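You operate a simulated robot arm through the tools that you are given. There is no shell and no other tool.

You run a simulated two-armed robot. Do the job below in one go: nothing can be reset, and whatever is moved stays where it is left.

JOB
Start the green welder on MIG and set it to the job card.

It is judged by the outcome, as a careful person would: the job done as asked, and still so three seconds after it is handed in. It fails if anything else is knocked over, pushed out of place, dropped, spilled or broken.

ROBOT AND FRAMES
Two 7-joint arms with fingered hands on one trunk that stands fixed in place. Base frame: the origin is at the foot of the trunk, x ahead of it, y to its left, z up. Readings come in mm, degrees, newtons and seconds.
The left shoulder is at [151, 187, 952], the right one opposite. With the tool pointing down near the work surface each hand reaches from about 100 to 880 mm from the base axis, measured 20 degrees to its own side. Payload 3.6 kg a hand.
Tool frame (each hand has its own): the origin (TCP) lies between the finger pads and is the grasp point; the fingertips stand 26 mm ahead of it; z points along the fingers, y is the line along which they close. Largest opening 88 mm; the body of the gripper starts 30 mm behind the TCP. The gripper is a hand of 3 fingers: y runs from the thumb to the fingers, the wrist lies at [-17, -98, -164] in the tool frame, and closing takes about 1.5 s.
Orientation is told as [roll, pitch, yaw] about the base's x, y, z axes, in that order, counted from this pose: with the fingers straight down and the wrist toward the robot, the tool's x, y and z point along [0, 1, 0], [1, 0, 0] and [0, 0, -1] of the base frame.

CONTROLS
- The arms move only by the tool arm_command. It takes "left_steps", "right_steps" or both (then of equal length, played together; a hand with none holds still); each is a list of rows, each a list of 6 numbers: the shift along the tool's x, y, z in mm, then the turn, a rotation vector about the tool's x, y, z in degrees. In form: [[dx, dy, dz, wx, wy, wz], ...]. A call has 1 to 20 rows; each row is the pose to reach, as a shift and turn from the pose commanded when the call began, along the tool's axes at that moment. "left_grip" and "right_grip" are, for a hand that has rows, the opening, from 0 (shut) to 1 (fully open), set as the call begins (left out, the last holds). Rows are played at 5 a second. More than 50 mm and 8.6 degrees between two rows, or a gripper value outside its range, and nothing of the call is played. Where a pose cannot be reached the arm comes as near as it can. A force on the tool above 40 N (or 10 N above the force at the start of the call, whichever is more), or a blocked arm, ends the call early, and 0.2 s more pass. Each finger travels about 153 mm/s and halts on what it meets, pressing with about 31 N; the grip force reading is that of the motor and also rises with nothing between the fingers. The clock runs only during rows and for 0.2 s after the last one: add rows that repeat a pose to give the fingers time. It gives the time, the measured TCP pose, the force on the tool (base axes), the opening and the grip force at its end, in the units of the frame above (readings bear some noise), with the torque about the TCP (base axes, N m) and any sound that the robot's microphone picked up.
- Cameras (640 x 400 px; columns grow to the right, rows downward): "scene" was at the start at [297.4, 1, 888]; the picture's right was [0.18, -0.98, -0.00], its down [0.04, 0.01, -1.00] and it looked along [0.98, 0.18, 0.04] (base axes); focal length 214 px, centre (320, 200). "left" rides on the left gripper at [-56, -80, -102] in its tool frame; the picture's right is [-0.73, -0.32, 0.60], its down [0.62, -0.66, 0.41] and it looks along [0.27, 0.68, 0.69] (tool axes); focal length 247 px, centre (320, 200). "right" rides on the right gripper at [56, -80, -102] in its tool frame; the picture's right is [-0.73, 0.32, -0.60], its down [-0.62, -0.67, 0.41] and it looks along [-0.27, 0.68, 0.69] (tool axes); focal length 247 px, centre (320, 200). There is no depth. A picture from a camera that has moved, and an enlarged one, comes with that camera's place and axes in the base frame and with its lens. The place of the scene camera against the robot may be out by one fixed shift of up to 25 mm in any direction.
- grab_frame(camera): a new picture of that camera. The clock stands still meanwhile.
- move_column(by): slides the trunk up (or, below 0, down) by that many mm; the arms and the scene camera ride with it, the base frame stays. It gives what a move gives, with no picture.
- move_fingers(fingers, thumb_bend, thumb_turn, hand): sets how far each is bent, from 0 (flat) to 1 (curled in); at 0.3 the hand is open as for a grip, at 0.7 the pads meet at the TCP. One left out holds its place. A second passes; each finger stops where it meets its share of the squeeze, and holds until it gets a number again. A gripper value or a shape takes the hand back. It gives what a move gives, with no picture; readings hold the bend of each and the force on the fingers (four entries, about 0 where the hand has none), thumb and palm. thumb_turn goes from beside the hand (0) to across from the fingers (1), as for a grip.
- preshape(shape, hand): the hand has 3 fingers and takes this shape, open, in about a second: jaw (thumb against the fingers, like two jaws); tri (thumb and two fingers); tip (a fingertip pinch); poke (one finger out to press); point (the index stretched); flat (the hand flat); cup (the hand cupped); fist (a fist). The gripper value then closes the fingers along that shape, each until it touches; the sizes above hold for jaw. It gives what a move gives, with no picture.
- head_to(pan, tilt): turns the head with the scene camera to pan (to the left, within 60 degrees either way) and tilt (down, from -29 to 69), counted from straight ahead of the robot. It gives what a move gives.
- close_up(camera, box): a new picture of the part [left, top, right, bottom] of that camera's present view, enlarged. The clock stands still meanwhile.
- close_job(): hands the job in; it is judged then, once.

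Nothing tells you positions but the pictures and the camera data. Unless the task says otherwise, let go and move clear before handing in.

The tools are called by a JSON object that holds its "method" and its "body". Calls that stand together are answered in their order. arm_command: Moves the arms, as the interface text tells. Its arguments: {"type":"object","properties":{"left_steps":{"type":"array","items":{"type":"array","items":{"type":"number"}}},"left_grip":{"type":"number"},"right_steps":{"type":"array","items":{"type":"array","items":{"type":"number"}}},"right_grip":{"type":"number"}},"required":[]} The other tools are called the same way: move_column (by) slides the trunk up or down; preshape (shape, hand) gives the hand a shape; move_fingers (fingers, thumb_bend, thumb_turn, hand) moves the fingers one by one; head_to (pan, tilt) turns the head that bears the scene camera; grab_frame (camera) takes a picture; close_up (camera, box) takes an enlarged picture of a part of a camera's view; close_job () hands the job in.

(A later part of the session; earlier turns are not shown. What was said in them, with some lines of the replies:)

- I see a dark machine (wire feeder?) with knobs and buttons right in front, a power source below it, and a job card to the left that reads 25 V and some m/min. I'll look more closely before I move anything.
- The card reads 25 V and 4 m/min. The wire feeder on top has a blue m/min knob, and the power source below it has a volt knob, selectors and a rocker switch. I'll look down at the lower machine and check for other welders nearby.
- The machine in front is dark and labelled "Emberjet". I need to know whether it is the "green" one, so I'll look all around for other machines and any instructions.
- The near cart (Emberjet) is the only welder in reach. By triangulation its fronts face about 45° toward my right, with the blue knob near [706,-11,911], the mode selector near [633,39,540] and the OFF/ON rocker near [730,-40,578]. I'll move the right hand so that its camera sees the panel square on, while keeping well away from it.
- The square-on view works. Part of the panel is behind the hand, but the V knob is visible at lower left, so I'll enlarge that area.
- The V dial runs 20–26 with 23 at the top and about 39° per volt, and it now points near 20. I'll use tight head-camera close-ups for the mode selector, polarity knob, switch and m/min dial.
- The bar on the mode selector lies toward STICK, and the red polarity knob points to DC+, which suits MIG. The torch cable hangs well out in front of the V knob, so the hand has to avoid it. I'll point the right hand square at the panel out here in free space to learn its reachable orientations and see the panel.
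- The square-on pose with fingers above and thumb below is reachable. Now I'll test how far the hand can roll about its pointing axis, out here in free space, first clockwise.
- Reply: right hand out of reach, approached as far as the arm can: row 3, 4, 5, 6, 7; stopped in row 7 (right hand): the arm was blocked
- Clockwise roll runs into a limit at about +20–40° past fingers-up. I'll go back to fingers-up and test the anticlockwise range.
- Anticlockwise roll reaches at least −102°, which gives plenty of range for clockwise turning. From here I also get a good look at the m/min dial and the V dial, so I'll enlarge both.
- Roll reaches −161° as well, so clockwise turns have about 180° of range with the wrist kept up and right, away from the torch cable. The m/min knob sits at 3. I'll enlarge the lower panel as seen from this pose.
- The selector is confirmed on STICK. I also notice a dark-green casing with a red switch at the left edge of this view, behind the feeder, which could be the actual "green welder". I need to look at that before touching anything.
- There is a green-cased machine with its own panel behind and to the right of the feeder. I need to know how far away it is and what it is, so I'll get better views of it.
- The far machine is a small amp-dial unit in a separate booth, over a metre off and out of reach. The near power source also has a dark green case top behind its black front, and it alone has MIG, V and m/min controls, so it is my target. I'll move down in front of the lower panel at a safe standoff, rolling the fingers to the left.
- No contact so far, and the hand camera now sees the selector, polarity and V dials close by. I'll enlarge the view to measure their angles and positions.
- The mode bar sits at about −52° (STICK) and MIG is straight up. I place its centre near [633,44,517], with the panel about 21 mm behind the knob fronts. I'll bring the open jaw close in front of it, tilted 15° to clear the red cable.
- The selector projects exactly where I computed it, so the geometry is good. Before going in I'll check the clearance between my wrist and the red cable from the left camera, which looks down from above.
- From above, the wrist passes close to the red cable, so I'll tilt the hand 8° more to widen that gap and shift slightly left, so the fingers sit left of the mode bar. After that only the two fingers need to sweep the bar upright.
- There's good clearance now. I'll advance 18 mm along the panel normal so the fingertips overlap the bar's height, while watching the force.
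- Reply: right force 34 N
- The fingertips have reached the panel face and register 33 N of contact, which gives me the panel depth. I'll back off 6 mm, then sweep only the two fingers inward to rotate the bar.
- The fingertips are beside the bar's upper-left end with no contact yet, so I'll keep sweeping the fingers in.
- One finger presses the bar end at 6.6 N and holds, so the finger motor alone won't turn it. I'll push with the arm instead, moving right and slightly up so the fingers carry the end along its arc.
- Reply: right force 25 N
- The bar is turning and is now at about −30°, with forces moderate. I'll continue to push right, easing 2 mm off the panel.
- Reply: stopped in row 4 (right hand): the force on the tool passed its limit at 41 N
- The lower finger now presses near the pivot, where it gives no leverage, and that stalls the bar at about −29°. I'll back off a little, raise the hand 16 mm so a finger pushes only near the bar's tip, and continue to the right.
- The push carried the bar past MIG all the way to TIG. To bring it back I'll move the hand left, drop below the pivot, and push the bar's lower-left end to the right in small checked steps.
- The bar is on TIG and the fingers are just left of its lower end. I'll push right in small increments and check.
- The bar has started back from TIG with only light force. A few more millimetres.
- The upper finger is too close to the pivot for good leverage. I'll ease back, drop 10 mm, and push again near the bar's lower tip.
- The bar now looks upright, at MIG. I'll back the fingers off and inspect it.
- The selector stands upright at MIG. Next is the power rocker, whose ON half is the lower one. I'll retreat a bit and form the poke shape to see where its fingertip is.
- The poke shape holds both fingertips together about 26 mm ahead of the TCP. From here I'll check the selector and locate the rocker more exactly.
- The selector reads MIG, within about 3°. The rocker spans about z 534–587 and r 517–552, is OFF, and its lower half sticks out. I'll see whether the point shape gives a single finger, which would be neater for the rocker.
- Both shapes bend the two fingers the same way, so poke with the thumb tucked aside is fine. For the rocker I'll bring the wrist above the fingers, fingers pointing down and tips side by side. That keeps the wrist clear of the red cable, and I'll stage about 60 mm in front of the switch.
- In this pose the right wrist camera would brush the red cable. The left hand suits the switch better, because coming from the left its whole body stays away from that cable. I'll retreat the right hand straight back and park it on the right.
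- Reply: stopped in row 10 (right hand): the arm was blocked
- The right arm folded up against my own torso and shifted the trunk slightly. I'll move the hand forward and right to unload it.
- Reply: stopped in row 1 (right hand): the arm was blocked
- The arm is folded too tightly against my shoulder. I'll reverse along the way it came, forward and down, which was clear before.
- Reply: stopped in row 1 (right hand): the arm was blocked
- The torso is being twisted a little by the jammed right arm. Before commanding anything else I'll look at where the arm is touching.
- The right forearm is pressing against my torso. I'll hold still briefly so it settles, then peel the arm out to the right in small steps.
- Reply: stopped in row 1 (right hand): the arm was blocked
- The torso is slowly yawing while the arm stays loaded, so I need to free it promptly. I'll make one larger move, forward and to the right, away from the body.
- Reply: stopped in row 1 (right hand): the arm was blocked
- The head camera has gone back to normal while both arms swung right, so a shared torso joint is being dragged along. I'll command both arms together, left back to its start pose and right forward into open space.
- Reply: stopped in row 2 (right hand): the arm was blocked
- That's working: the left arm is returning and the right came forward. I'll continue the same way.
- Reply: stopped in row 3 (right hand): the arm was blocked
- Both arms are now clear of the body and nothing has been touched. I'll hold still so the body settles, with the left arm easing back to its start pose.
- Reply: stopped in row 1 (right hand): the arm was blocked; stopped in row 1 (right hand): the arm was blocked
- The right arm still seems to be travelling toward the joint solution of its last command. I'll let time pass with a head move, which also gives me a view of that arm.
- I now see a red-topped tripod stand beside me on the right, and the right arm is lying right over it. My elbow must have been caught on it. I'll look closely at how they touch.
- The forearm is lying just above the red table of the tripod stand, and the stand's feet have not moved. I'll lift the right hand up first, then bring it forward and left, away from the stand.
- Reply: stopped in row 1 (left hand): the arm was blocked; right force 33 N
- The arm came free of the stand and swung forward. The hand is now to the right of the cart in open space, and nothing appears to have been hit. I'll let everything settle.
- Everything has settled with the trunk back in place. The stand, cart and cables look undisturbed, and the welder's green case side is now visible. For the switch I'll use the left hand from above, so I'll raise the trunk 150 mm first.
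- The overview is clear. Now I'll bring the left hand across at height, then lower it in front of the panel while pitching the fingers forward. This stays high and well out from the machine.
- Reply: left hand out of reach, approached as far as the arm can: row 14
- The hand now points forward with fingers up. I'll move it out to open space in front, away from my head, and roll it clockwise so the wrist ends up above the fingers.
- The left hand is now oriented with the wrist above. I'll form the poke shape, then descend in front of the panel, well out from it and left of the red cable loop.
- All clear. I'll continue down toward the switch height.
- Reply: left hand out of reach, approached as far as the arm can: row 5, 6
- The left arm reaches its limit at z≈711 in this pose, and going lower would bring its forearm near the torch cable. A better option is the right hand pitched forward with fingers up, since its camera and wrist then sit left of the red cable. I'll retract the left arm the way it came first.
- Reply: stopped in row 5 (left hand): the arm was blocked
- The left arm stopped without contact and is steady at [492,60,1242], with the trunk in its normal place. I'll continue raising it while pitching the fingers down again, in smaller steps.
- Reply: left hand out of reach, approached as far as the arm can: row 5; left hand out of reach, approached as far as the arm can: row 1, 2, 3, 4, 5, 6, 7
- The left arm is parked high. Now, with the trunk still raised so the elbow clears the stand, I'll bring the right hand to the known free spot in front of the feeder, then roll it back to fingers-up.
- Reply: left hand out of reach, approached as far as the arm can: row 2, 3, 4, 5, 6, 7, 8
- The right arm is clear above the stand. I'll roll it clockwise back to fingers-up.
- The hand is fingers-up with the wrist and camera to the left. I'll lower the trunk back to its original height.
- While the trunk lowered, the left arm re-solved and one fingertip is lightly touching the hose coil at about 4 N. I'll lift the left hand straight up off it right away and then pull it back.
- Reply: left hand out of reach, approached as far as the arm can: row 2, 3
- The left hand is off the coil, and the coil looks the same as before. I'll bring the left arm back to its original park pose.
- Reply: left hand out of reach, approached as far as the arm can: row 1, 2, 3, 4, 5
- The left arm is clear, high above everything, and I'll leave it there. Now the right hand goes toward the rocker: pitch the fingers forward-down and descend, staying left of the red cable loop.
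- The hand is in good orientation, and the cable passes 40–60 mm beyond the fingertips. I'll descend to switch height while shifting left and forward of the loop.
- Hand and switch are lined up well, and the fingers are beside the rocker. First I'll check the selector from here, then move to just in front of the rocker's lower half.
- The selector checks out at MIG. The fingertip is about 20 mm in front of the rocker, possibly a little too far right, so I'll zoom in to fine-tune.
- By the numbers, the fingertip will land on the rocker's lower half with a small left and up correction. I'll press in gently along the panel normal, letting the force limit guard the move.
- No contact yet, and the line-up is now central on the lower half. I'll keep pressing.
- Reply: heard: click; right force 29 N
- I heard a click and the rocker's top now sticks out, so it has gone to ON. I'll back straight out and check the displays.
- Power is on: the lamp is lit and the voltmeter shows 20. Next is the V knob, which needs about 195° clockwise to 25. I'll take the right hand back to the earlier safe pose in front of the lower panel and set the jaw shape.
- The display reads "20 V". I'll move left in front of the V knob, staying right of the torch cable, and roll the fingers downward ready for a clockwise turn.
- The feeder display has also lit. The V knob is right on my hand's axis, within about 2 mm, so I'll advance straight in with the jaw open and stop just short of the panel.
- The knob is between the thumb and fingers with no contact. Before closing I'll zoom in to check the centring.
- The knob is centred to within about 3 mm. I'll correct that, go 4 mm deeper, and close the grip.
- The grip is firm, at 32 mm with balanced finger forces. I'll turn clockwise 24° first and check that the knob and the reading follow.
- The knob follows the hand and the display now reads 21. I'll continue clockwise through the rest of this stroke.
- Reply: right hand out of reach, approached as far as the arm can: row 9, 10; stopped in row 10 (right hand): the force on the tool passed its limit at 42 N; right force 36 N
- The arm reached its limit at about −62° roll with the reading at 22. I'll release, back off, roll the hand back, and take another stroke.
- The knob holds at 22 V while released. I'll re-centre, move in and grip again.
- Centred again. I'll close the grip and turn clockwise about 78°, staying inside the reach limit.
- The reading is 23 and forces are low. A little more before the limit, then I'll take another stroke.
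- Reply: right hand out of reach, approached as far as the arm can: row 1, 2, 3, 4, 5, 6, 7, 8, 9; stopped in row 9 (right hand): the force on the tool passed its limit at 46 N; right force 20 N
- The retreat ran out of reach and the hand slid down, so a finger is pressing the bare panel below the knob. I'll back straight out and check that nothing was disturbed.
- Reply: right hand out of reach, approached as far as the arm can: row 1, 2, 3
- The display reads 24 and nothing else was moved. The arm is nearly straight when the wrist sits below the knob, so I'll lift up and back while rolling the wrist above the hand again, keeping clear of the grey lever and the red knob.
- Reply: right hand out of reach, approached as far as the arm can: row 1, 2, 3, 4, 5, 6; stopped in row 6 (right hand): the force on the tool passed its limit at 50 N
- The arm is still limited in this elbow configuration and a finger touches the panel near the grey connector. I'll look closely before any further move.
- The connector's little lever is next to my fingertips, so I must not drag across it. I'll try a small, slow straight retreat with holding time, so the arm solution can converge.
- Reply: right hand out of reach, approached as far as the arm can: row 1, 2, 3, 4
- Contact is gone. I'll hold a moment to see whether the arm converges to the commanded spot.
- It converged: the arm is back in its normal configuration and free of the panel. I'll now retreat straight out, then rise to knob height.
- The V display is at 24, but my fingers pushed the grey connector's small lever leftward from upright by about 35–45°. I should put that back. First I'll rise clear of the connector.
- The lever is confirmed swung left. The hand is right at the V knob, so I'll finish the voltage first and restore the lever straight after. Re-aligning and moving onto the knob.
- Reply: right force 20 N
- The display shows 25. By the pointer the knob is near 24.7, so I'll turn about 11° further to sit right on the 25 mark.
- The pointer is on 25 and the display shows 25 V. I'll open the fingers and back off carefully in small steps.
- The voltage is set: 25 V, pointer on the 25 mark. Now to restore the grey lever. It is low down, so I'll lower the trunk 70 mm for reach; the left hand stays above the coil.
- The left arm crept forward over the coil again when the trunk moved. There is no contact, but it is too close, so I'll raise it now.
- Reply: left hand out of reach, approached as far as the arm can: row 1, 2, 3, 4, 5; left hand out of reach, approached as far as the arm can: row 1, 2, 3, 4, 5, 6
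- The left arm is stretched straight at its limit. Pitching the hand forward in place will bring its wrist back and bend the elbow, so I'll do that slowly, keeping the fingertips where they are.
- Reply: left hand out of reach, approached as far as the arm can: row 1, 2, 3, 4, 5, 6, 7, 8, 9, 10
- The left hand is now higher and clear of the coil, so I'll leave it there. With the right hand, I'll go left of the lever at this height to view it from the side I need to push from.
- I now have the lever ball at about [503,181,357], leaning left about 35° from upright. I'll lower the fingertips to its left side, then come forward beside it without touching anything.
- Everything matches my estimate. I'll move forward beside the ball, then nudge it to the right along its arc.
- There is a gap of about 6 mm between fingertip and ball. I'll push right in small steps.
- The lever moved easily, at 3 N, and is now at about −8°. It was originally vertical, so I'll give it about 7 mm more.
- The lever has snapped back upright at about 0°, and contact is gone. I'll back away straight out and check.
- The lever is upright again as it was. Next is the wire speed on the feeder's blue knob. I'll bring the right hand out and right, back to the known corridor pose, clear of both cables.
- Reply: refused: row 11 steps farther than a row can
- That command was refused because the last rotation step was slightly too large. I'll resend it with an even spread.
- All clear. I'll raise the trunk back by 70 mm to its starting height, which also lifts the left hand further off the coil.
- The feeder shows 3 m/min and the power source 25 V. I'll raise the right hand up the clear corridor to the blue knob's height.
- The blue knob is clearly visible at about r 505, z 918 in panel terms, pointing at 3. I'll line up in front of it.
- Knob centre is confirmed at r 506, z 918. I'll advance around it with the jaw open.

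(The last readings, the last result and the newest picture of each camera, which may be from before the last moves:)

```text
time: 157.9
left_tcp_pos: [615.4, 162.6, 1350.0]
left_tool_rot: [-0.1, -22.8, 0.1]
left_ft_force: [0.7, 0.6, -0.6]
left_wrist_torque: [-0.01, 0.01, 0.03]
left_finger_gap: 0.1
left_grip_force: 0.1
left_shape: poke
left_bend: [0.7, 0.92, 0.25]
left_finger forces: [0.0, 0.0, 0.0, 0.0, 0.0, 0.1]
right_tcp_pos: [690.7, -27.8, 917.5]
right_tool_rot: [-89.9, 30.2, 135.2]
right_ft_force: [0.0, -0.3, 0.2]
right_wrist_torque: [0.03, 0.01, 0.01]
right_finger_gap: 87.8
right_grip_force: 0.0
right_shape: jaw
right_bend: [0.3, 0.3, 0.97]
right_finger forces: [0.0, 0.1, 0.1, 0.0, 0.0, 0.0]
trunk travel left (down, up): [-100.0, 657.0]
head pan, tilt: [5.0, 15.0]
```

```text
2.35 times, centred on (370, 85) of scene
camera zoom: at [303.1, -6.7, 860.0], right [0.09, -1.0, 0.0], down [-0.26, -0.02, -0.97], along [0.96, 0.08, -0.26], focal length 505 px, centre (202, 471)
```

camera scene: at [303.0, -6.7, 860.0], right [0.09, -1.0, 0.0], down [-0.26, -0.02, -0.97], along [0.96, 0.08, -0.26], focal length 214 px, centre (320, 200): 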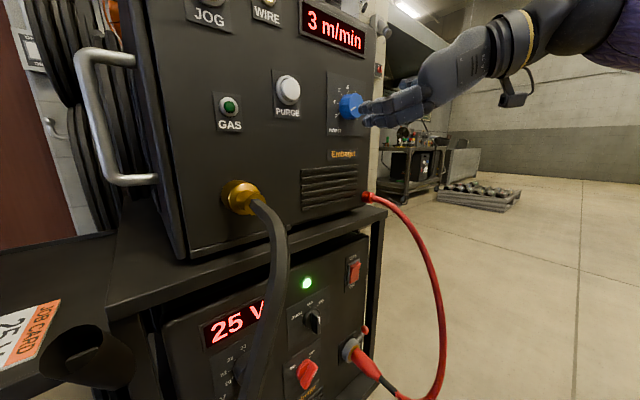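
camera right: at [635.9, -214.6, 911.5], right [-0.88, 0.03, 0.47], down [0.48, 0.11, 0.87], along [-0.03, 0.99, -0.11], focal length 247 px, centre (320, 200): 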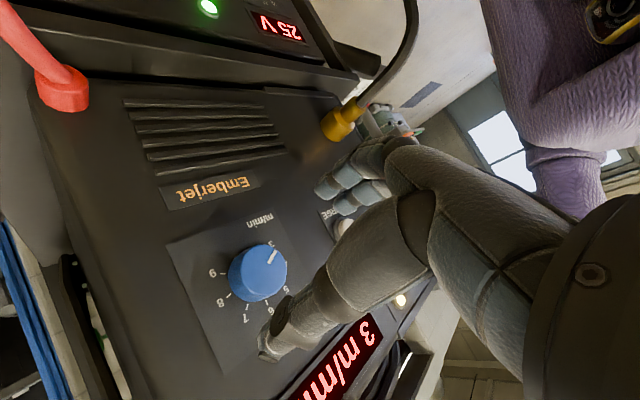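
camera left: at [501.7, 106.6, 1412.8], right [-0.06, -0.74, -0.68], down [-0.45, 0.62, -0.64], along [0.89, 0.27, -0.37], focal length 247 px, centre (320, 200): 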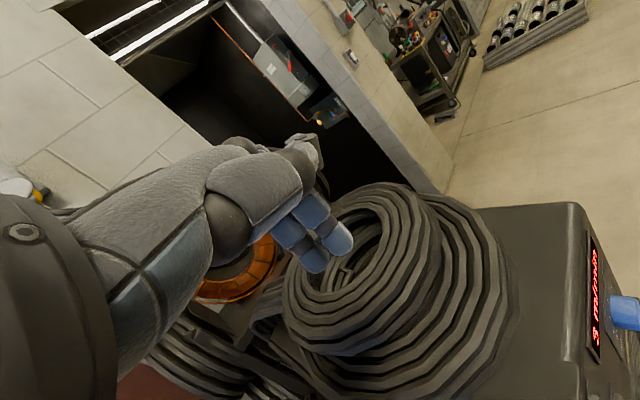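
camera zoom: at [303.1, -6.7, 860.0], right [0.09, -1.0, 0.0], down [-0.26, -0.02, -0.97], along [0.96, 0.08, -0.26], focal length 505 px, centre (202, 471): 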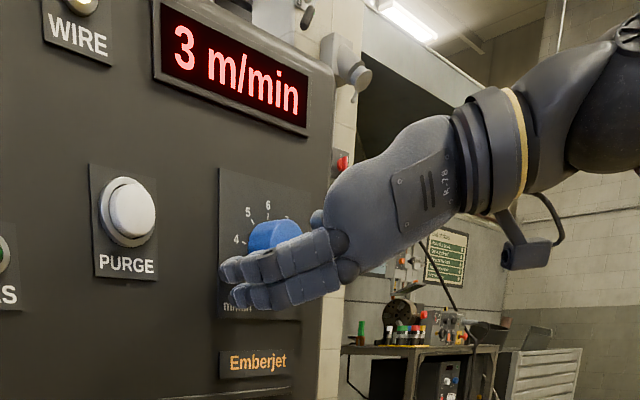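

The knob is between the digits with no contact. I'll close the grip.

{"method": "arm_command", "body": {"right_steps": [[0, 0, 0, 0, 0, 0], [0, 0, 0, 0, 0, 0], [0, 0, 0, 0, 0, 0], [0, 0, 0, 0, 0, 0], [0, 0, 0, 0, 0, 0], [0, 0, 0, 0, 0, 0], [0, 0, 0, 0, 0, 0], [0, 0, 0, 0, 0, 0]], "right_grip": 0}}

{"method": "close_up", "body": {"camera": "right", "box": [230, 160, 400, 330]}}

```text
time: 159.7
left_tcp_pos: [615.1, 163.3, 1349.1]
left_tool_rot: [0.0, -22.7, 0.0]
left_ft_force: [0.4, 0.0, -0.8]
left_wrist_torque: [0.0, -0.02, 0.03]
left_finger_gap: 0.0
left_grip_force: 0.1
left_shape: poke
left_bend: [0.7, 0.92, 0.25]
left_finger forces: [0.1, 0.0, 0.0, 0.0, 0.1, 0.0]
right_tcp_pos: [689.7, -25.0, 916.7]
right_tool_rot: [-89.9, 30.2, 135.1]
right_ft_force: [0.0, 1.9, -0.3]
right_wrist_torque: [0.01, 0.0, 0.04]
right_finger_gap: 33.1
right_grip_force: 30.8
right_shape: jaw
right_bend: [0.48, 0.72, 1.0]
right_finger forces: [8.5, 20.1, 0.0, 0.0, 27.2, 0.0]
trunk travel left (down, up): [-100.0, 657.0]
head pan, tilt: [5.0, 15.0]
```

```text
2.35 times, centred on (315, 245) of right
camera zoom: at [687.2, -168.1, 909.0], right [-0.88, 0.03, 0.47], down [0.48, 0.11, 0.87], along [-0.03, 0.99, -0.11], focal length 581 px, centre (332, 94)
```

zoom: 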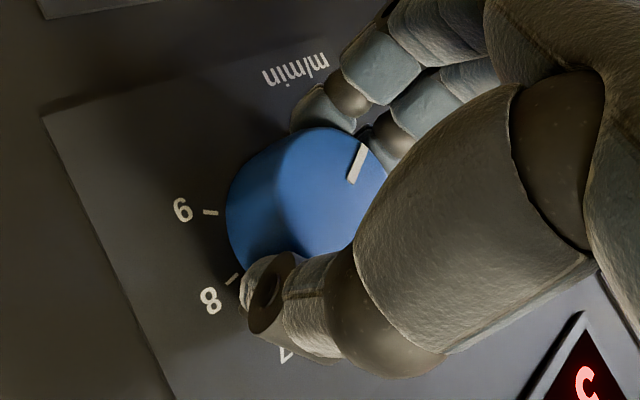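

Firm grip. The scale is 40° per m/min, so I'll turn clockwise in steps toward 4 and check.

{"method": "arm_command", "body": {"right_steps": [[0, 0, 0, 0, 0, 6], [0, 0, 0, 0, 0, 12], [0, 0, 0, 0, 0, 18], [0, 0, 0, 0, 0, 24], [0, 0, 0, 0, 0, 30], [0, 0, 0, 0, 0, 36], [0, 0, 0, 0, 0, 36]]}}

{"method": "close_up", "body": {"camera": "right", "box": [230, 160, 400, 330]}}

{"method": "close_up", "body": {"camera": "scene", "box": [290, 0, 450, 170]}}

```text
time: 161.3
left_tcp_pos: [614.9, 163.4, 1350.5]
left_tool_rot: [-0.1, -22.8, 0.0]
left_ft_force: [0.0, 0.0, 0.6]
left_wrist_torque: [-0.02, 0.01, 0.0]
left_finger_gap: 0.2
left_grip_force: 0.1
left_shape: poke
left_bend: [0.7, 0.92, 0.25]
left_finger forces: [0.1, 0.0, 0.0, 0.1, 0.1, 0.0]
right_tcp_pos: [690.9, -27.1, 915.6]
right_tool_rot: [-89.9, -5.8, 135.2]
right_ft_force: [-5.0, 3.5, -5.4]
right_wrist_torque: [-0.01, 0.06, 0.17]
right_finger_gap: 32.9
right_grip_force: 30.8
right_shape: jaw
right_bend: [0.47, 0.73, 1.0]
right_finger forces: [16.3, 17.6, 0.1, 0.1, 27.5, 0.1]
trunk travel left (down, up): [-100.0, 657.0]
head pan, tilt: [5.0, 15.0]
```

```text
2.35 times, centred on (315, 245) of right
camera zoom: at [670.7, -151.7, 852.9], right [-0.59, -0.25, 0.76], down [0.81, -0.22, 0.55], along [0.03, 0.94, 0.33], focal length 581 px, centre (332, 94)
```

zoom: 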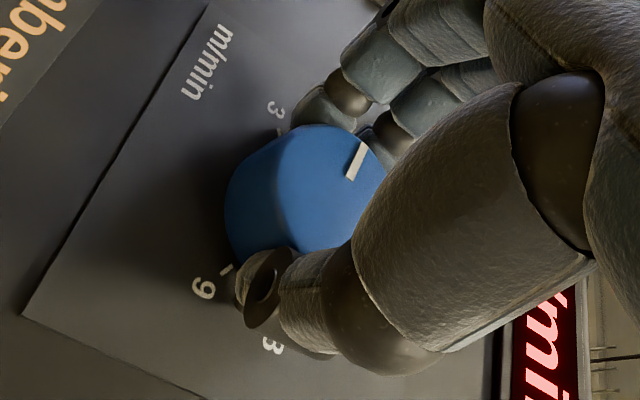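

```text
2.35 times, centred on (370, 85) of scene
camera zoom: at [303.0, -6.4, 860.0], right [0.09, -1.0, 0.0], down [-0.26, -0.02, -0.97], along [0.96, 0.08, -0.26], focal length 505 px, centre (202, 471)
```

zoom: 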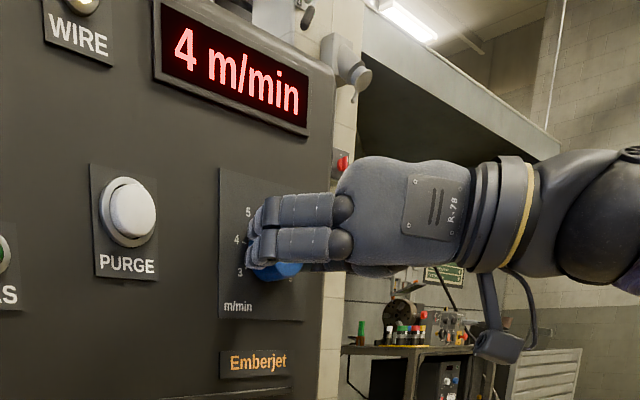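

The feeder now reads 4 m/min with the pointer about 2° short of the 4 mark. I'll nudge it that last bit, then release and back off.

{"method": "arm_command", "body": {"right_steps": [[0, 0, 0, 0, 0, 2.2], [0, 0, 0, 0, 0, 2.2]]}}

{"method": "arm_command", "body": {"right_steps": [[0, 0, 0, 0, 0, 0], [0, 0, 0, 0, 0, 0], [0, 0, 0, 0, 0, 0], [0, 0, 0, 0, 0, 0], [0, 0, 0, 0, 0, 0], [0, 0, 0, 0, 0, 0], [0, 0, 0, 0, 0, 0]], "right_grip": 1}}

{"method": "arm_command", "body": {"right_steps": [[0, 0, -8, 0, 0, 0], [0, 0, -20, 0, 0, 0], [0, 0, -35, 0, 0, 0], [0, 0, -55, 0, 0, 0], [0, 0, -80, 0, 0, 0]]}}

{"method": "grab_frame", "body": {"camera": "right"}}

{"method": "close_up", "body": {"camera": "right", "box": [160, 180, 340, 340]}}

{"method": "grab_frame", "body": {"camera": "scene"}}

```text
time: 161.9
left_tcp_pos: [615.1, 163.7, 1350.1]
left_tool_rot: [-0.1, -22.7, 0.0]
left_ft_force: [-0.1, 0.0, 0.4]
left_wrist_torque: [-0.01, 0.0, -0.04]
left_finger_gap: 0.0
left_grip_force: 0.1
left_shape: poke
left_bend: [0.7, 0.92, 0.25]
left_finger forces: [0.0, 0.0, 0.1, 0.1, 0.0, 0.1]
right_tcp_pos: [690.7, -26.9, 917.7]
right_tool_rot: [-89.8, -8.1, 135.2]
right_ft_force: [-6.1, 4.7, -6.4]
right_wrist_torque: [-0.12, 0.04, 0.2]
right_finger_gap: 33.0
right_grip_force: 31.2
right_shape: jaw
right_bend: [0.47, 0.73, 1.0]
right_finger forces: [17.9, 17.1, 0.1, 0.1, 27.3, 0.0]
trunk travel left (down, up): [-100.0, 657.0]
head pan, tilt: [5.0, 15.0]
```

```text
time: 163.5
left_tcp_pos: [613.6, 162.1, 1350.2]
left_tool_rot: [0.0, -22.8, 0.0]
left_ft_force: [0.0, -0.5, -0.8]
left_wrist_torque: [-0.01, 0.03, 0.0]
left_finger_gap: 0.1
left_grip_force: 0.1
left_shape: poke
left_bend: [0.7, 0.92, 0.25]
left_finger forces: [0.0, 0.0, 0.1, 0.0, 0.0, 0.0]
right_tcp_pos: [690.9, -27.2, 917.1]
right_tool_rot: [-89.9, -8.0, 135.2]
right_ft_force: [-0.6, -1.8, 0.3]
right_wrist_torque: [0.01, 0.01, 0.02]
right_finger_gap: 87.5
right_grip_force: 0.1
right_shape: jaw
right_bend: [0.3, 0.3, 0.98]
right_finger forces: [0.0, 0.1, 0.0, 0.0, 0.0, 0.0]
trunk travel left (down, up): [-100.0, 657.0]
head pan, tilt: [5.0, 15.0]
```

```text
time: 164.7
left_tcp_pos: [614.6, 162.9, 1349.9]
left_tool_rot: [0.0, -22.8, 0.1]
left_ft_force: [0.2, 0.1, -0.2]
left_wrist_torque: [-0.03, -0.03, -0.01]
left_finger_gap: 0.0
left_grip_force: 0.0
left_shape: poke
left_bend: [0.7, 0.92, 0.25]
left_finger forces: [0.0, 0.0, 0.1, 0.0, 0.0, 0.0]
right_tcp_pos: [633.9, -83.6, 917.0]
right_tool_rot: [-90.1, -8.0, 135.2]
right_ft_force: [0.1, 0.7, 0.1]
right_wrist_torque: [-0.05, 0.03, 0.02]
right_finger_gap: 87.6
right_grip_force: 0.1
right_shape: jaw
right_bend: [0.3, 0.3, 0.98]
right_finger forces: [0.1, 0.0, 0.0, 0.0, 0.0, 0.0]
trunk travel left (down, up): [-100.0, 657.0]
head pan, tilt: [5.0, 15.0]
```

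```text
taken
camera right: at [612.4, -207.8, 850.2], right [-0.57, -0.27, 0.77], down [0.82, -0.23, 0.52], along [0.04, 0.93, 0.36], focal length 247 px, centre (320, 200)
```

right: 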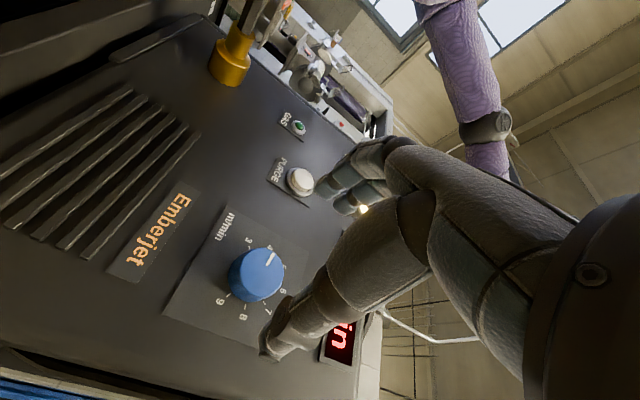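

```text
2.50 times, centred on (250, 260) of right
camera zoom: at [612.4, -207.8, 850.2], right [-0.57, -0.27, 0.77], down [0.82, -0.23, 0.52], along [0.04, 0.93, 0.36], focal length 617 px, centre (495, 50)
```

zoom: 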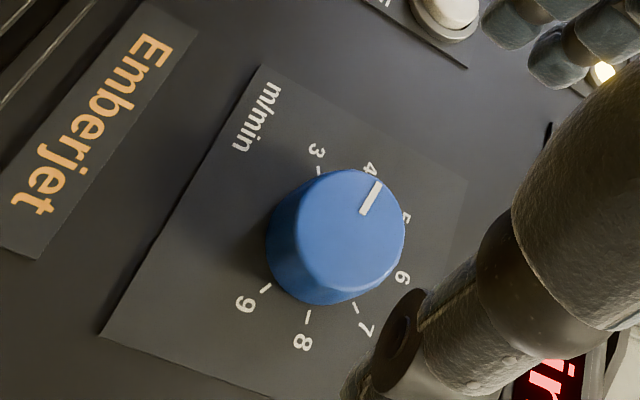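

```text
taken
camera scene: at [303.0, -6.7, 860.0], right [0.09, -1.0, 0.0], down [-0.26, -0.02, -0.97], along [0.96, 0.08, -0.26], focal length 214 px, centre (320, 200)
```

scene: 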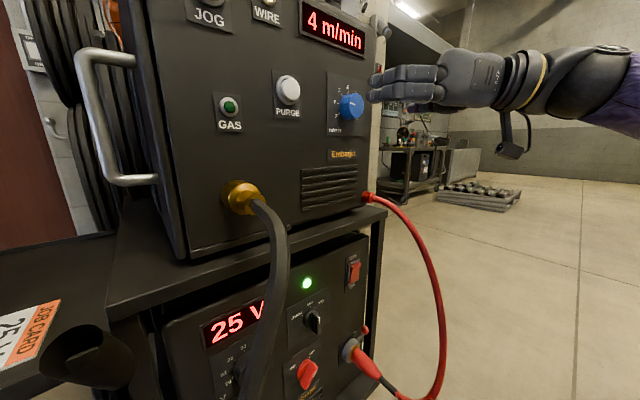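

Settings read 25 V and 4 m/min, with the power on. I'll back the right hand off further and do a final inspection of every control, the cables, the lever and the stand.

{"method": "arm_command", "body": {"right_steps": [[0, 0, -20, 0, 0, 0], [0, 0, -40, 0, 0, 0], [0, 5, -60, 0, 0, 0], [0, 10, -80, 0, 0, 0]]}}

{"method": "head_to", "body": {"pan": 5, "tilt": 38}}

{"method": "grab_frame", "body": {"camera": "scene"}}

{"method": "close_up", "body": {"camera": "scene", "box": [190, 140, 390, 320]}}

{"method": "close_up", "body": {"camera": "scene", "box": [275, 160, 355, 230]}}

{"method": "grab_frame", "body": {"camera": "left"}}

```text
time: 165.7
left_tcp_pos: [615.0, 161.5, 1349.7]
left_tool_rot: [0.1, -22.8, 0.0]
left_ft_force: [0.0, -0.5, -0.7]
left_wrist_torque: [-0.01, 0.03, 0.0]
left_finger_gap: 0.0
left_grip_force: 0.0
left_shape: poke
left_bend: [0.7, 0.92, 0.25]
left_finger forces: [0.1, 0.1, 0.1, 0.1, 0.0, 0.0]
right_tcp_pos: [571.1, -136.7, 918.9]
right_tool_rot: [-90.0, -8.0, 135.2]
right_ft_force: [0.1, -0.3, 0.1]
right_wrist_torque: [0.02, -0.02, 0.0]
right_finger_gap: 87.9
right_grip_force: 0.1
right_shape: jaw
right_bend: [0.3, 0.3, 0.98]
right_finger forces: [0.0, 0.1, 0.1, 0.0, 0.0, 0.1]
trunk travel left (down, up): [-100.0, 657.0]
head pan, tilt: [5.0, 15.0]
```

```text
time: 166.6
left_tcp_pos: [616.1, 163.6, 1349.1]
left_tool_rot: [0.0, -22.8, 0.0]
left_ft_force: [-0.6, 0.2, 0.0]
left_wrist_torque: [-0.01, 0.0, -0.01]
left_finger_gap: 0.0
left_grip_force: 0.1
left_shape: poke
left_bend: [0.7, 0.92, 0.25]
left_finger forces: [0.0, 0.1, 0.1, 0.1, 0.0, 0.0]
right_tcp_pos: [571.4, -137.4, 918.8]
right_tool_rot: [-90.0, -8.0, 135.0]
right_ft_force: [-0.2, 0.3, 0.4]
right_wrist_torque: [0.0, 0.02, 0.0]
right_finger_gap: 87.8
right_grip_force: 0.1
right_shape: jaw
right_bend: [0.3, 0.3, 0.98]
right_finger forces: [0.0, 0.1, 0.0, 0.1, 0.0, 0.1]
trunk travel left (down, up): [-100.0, 657.0]
head pan, tilt: [5.0, 38.0]
```

```text
taken
camera scene: at [296.0, -7.3, 823.5], right [0.09, -1.0, 0.0], down [-0.61, -0.05, -0.79], along [0.79, 0.07, -0.62], focal length 214 px, centre (320, 200)
```

scene: 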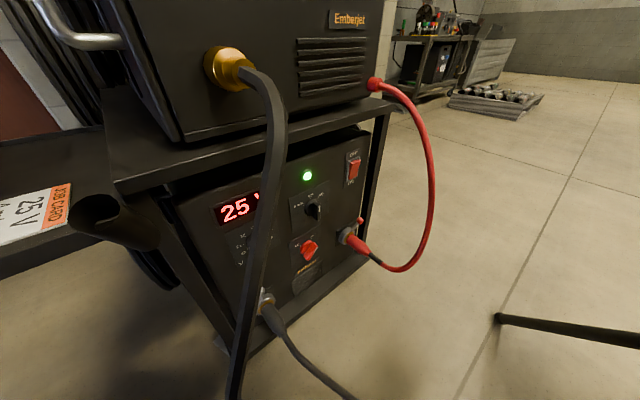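

```text
2.22 times, centred on (290, 230) of scene
camera zoom: at [296.0, -7.3, 823.5], right [0.09, -1.0, 0.0], down [-0.61, -0.05, -0.79], along [0.79, 0.07, -0.62], focal length 477 px, centre (387, 133)
```

zoom: 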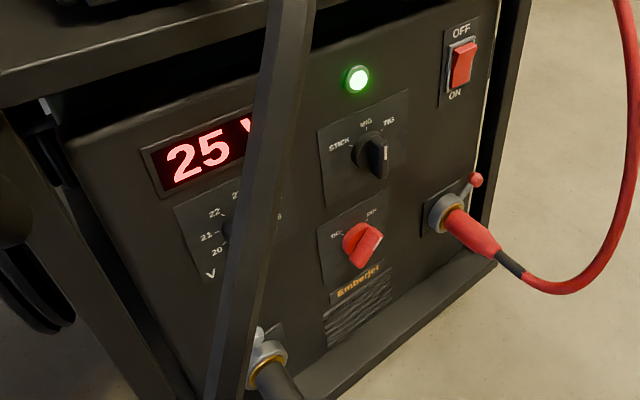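

```text
5.71 times, centred on (315, 195) of scene
camera zoom: at [296.0, -7.3, 823.5], right [0.09, -1.0, 0.0], down [-0.61, -0.05, -0.79], along [0.79, 0.07, -0.62], focal length 1226 px, centre (349, 229)
```

zoom: 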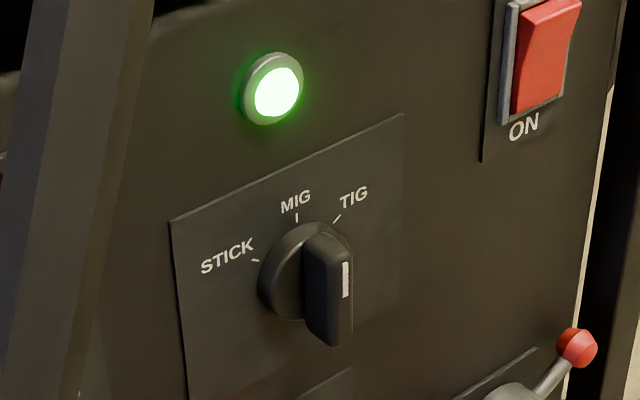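

```text
taken
camera left: at [501.7, 106.6, 1412.7], right [-0.06, -0.74, -0.68], down [-0.45, 0.62, -0.64], along [0.89, 0.27, -0.37], focal length 247 px, centre (320, 200)
```

left: 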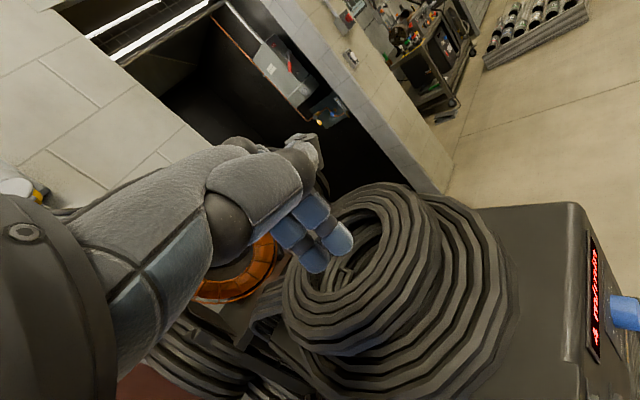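

Final check:
- **Mode:** selector on MIG.
- **Power:** rocker ON, green lamp lit.
- **Voltage:** 25 V on the display.
- **Wire speed:** 4 m/min on the feeder.
- **Polarity:** untouched on DC+.

The grey lever, both cables and the stand's foot line up with the earlier pictures, and both hands are clear, so I'm handing the job in.

{"method": "close_job", "body": {}}

```text
The job is handed in.
```

I started the green welder on MIG and set it to the job card, and the job is handed in. The power light is on, the power source reads 25 V and the wire feeder reads 4 m/min. I left the polarity on DC+.

Some things went wrong along the way:

- **Mode selector:** I overshot MIG to TIG while the power was still off, then brought it back. It points at MIG now.
- **Grey connector lever:** my fingers knocked the small lever on the lower-left terminal about 35–45° to the left. I pushed it back until it snapped upright, and it matches the earlier pictures.
- **Tripod stand:** my right elbow caught on the red stand beside me, and the arm then swung free. The foot I can see has not moved, but I had no earlier picture of the top to compare.
- **Hose coil on the feeder:** one left fingertip rested on it at about 4 N. It looks undisturbed.

I also saw a smaller green machine with an amp dial in the next booth. I left it alone because it was out of reach and has no volt or wire-speed setting to match the card.
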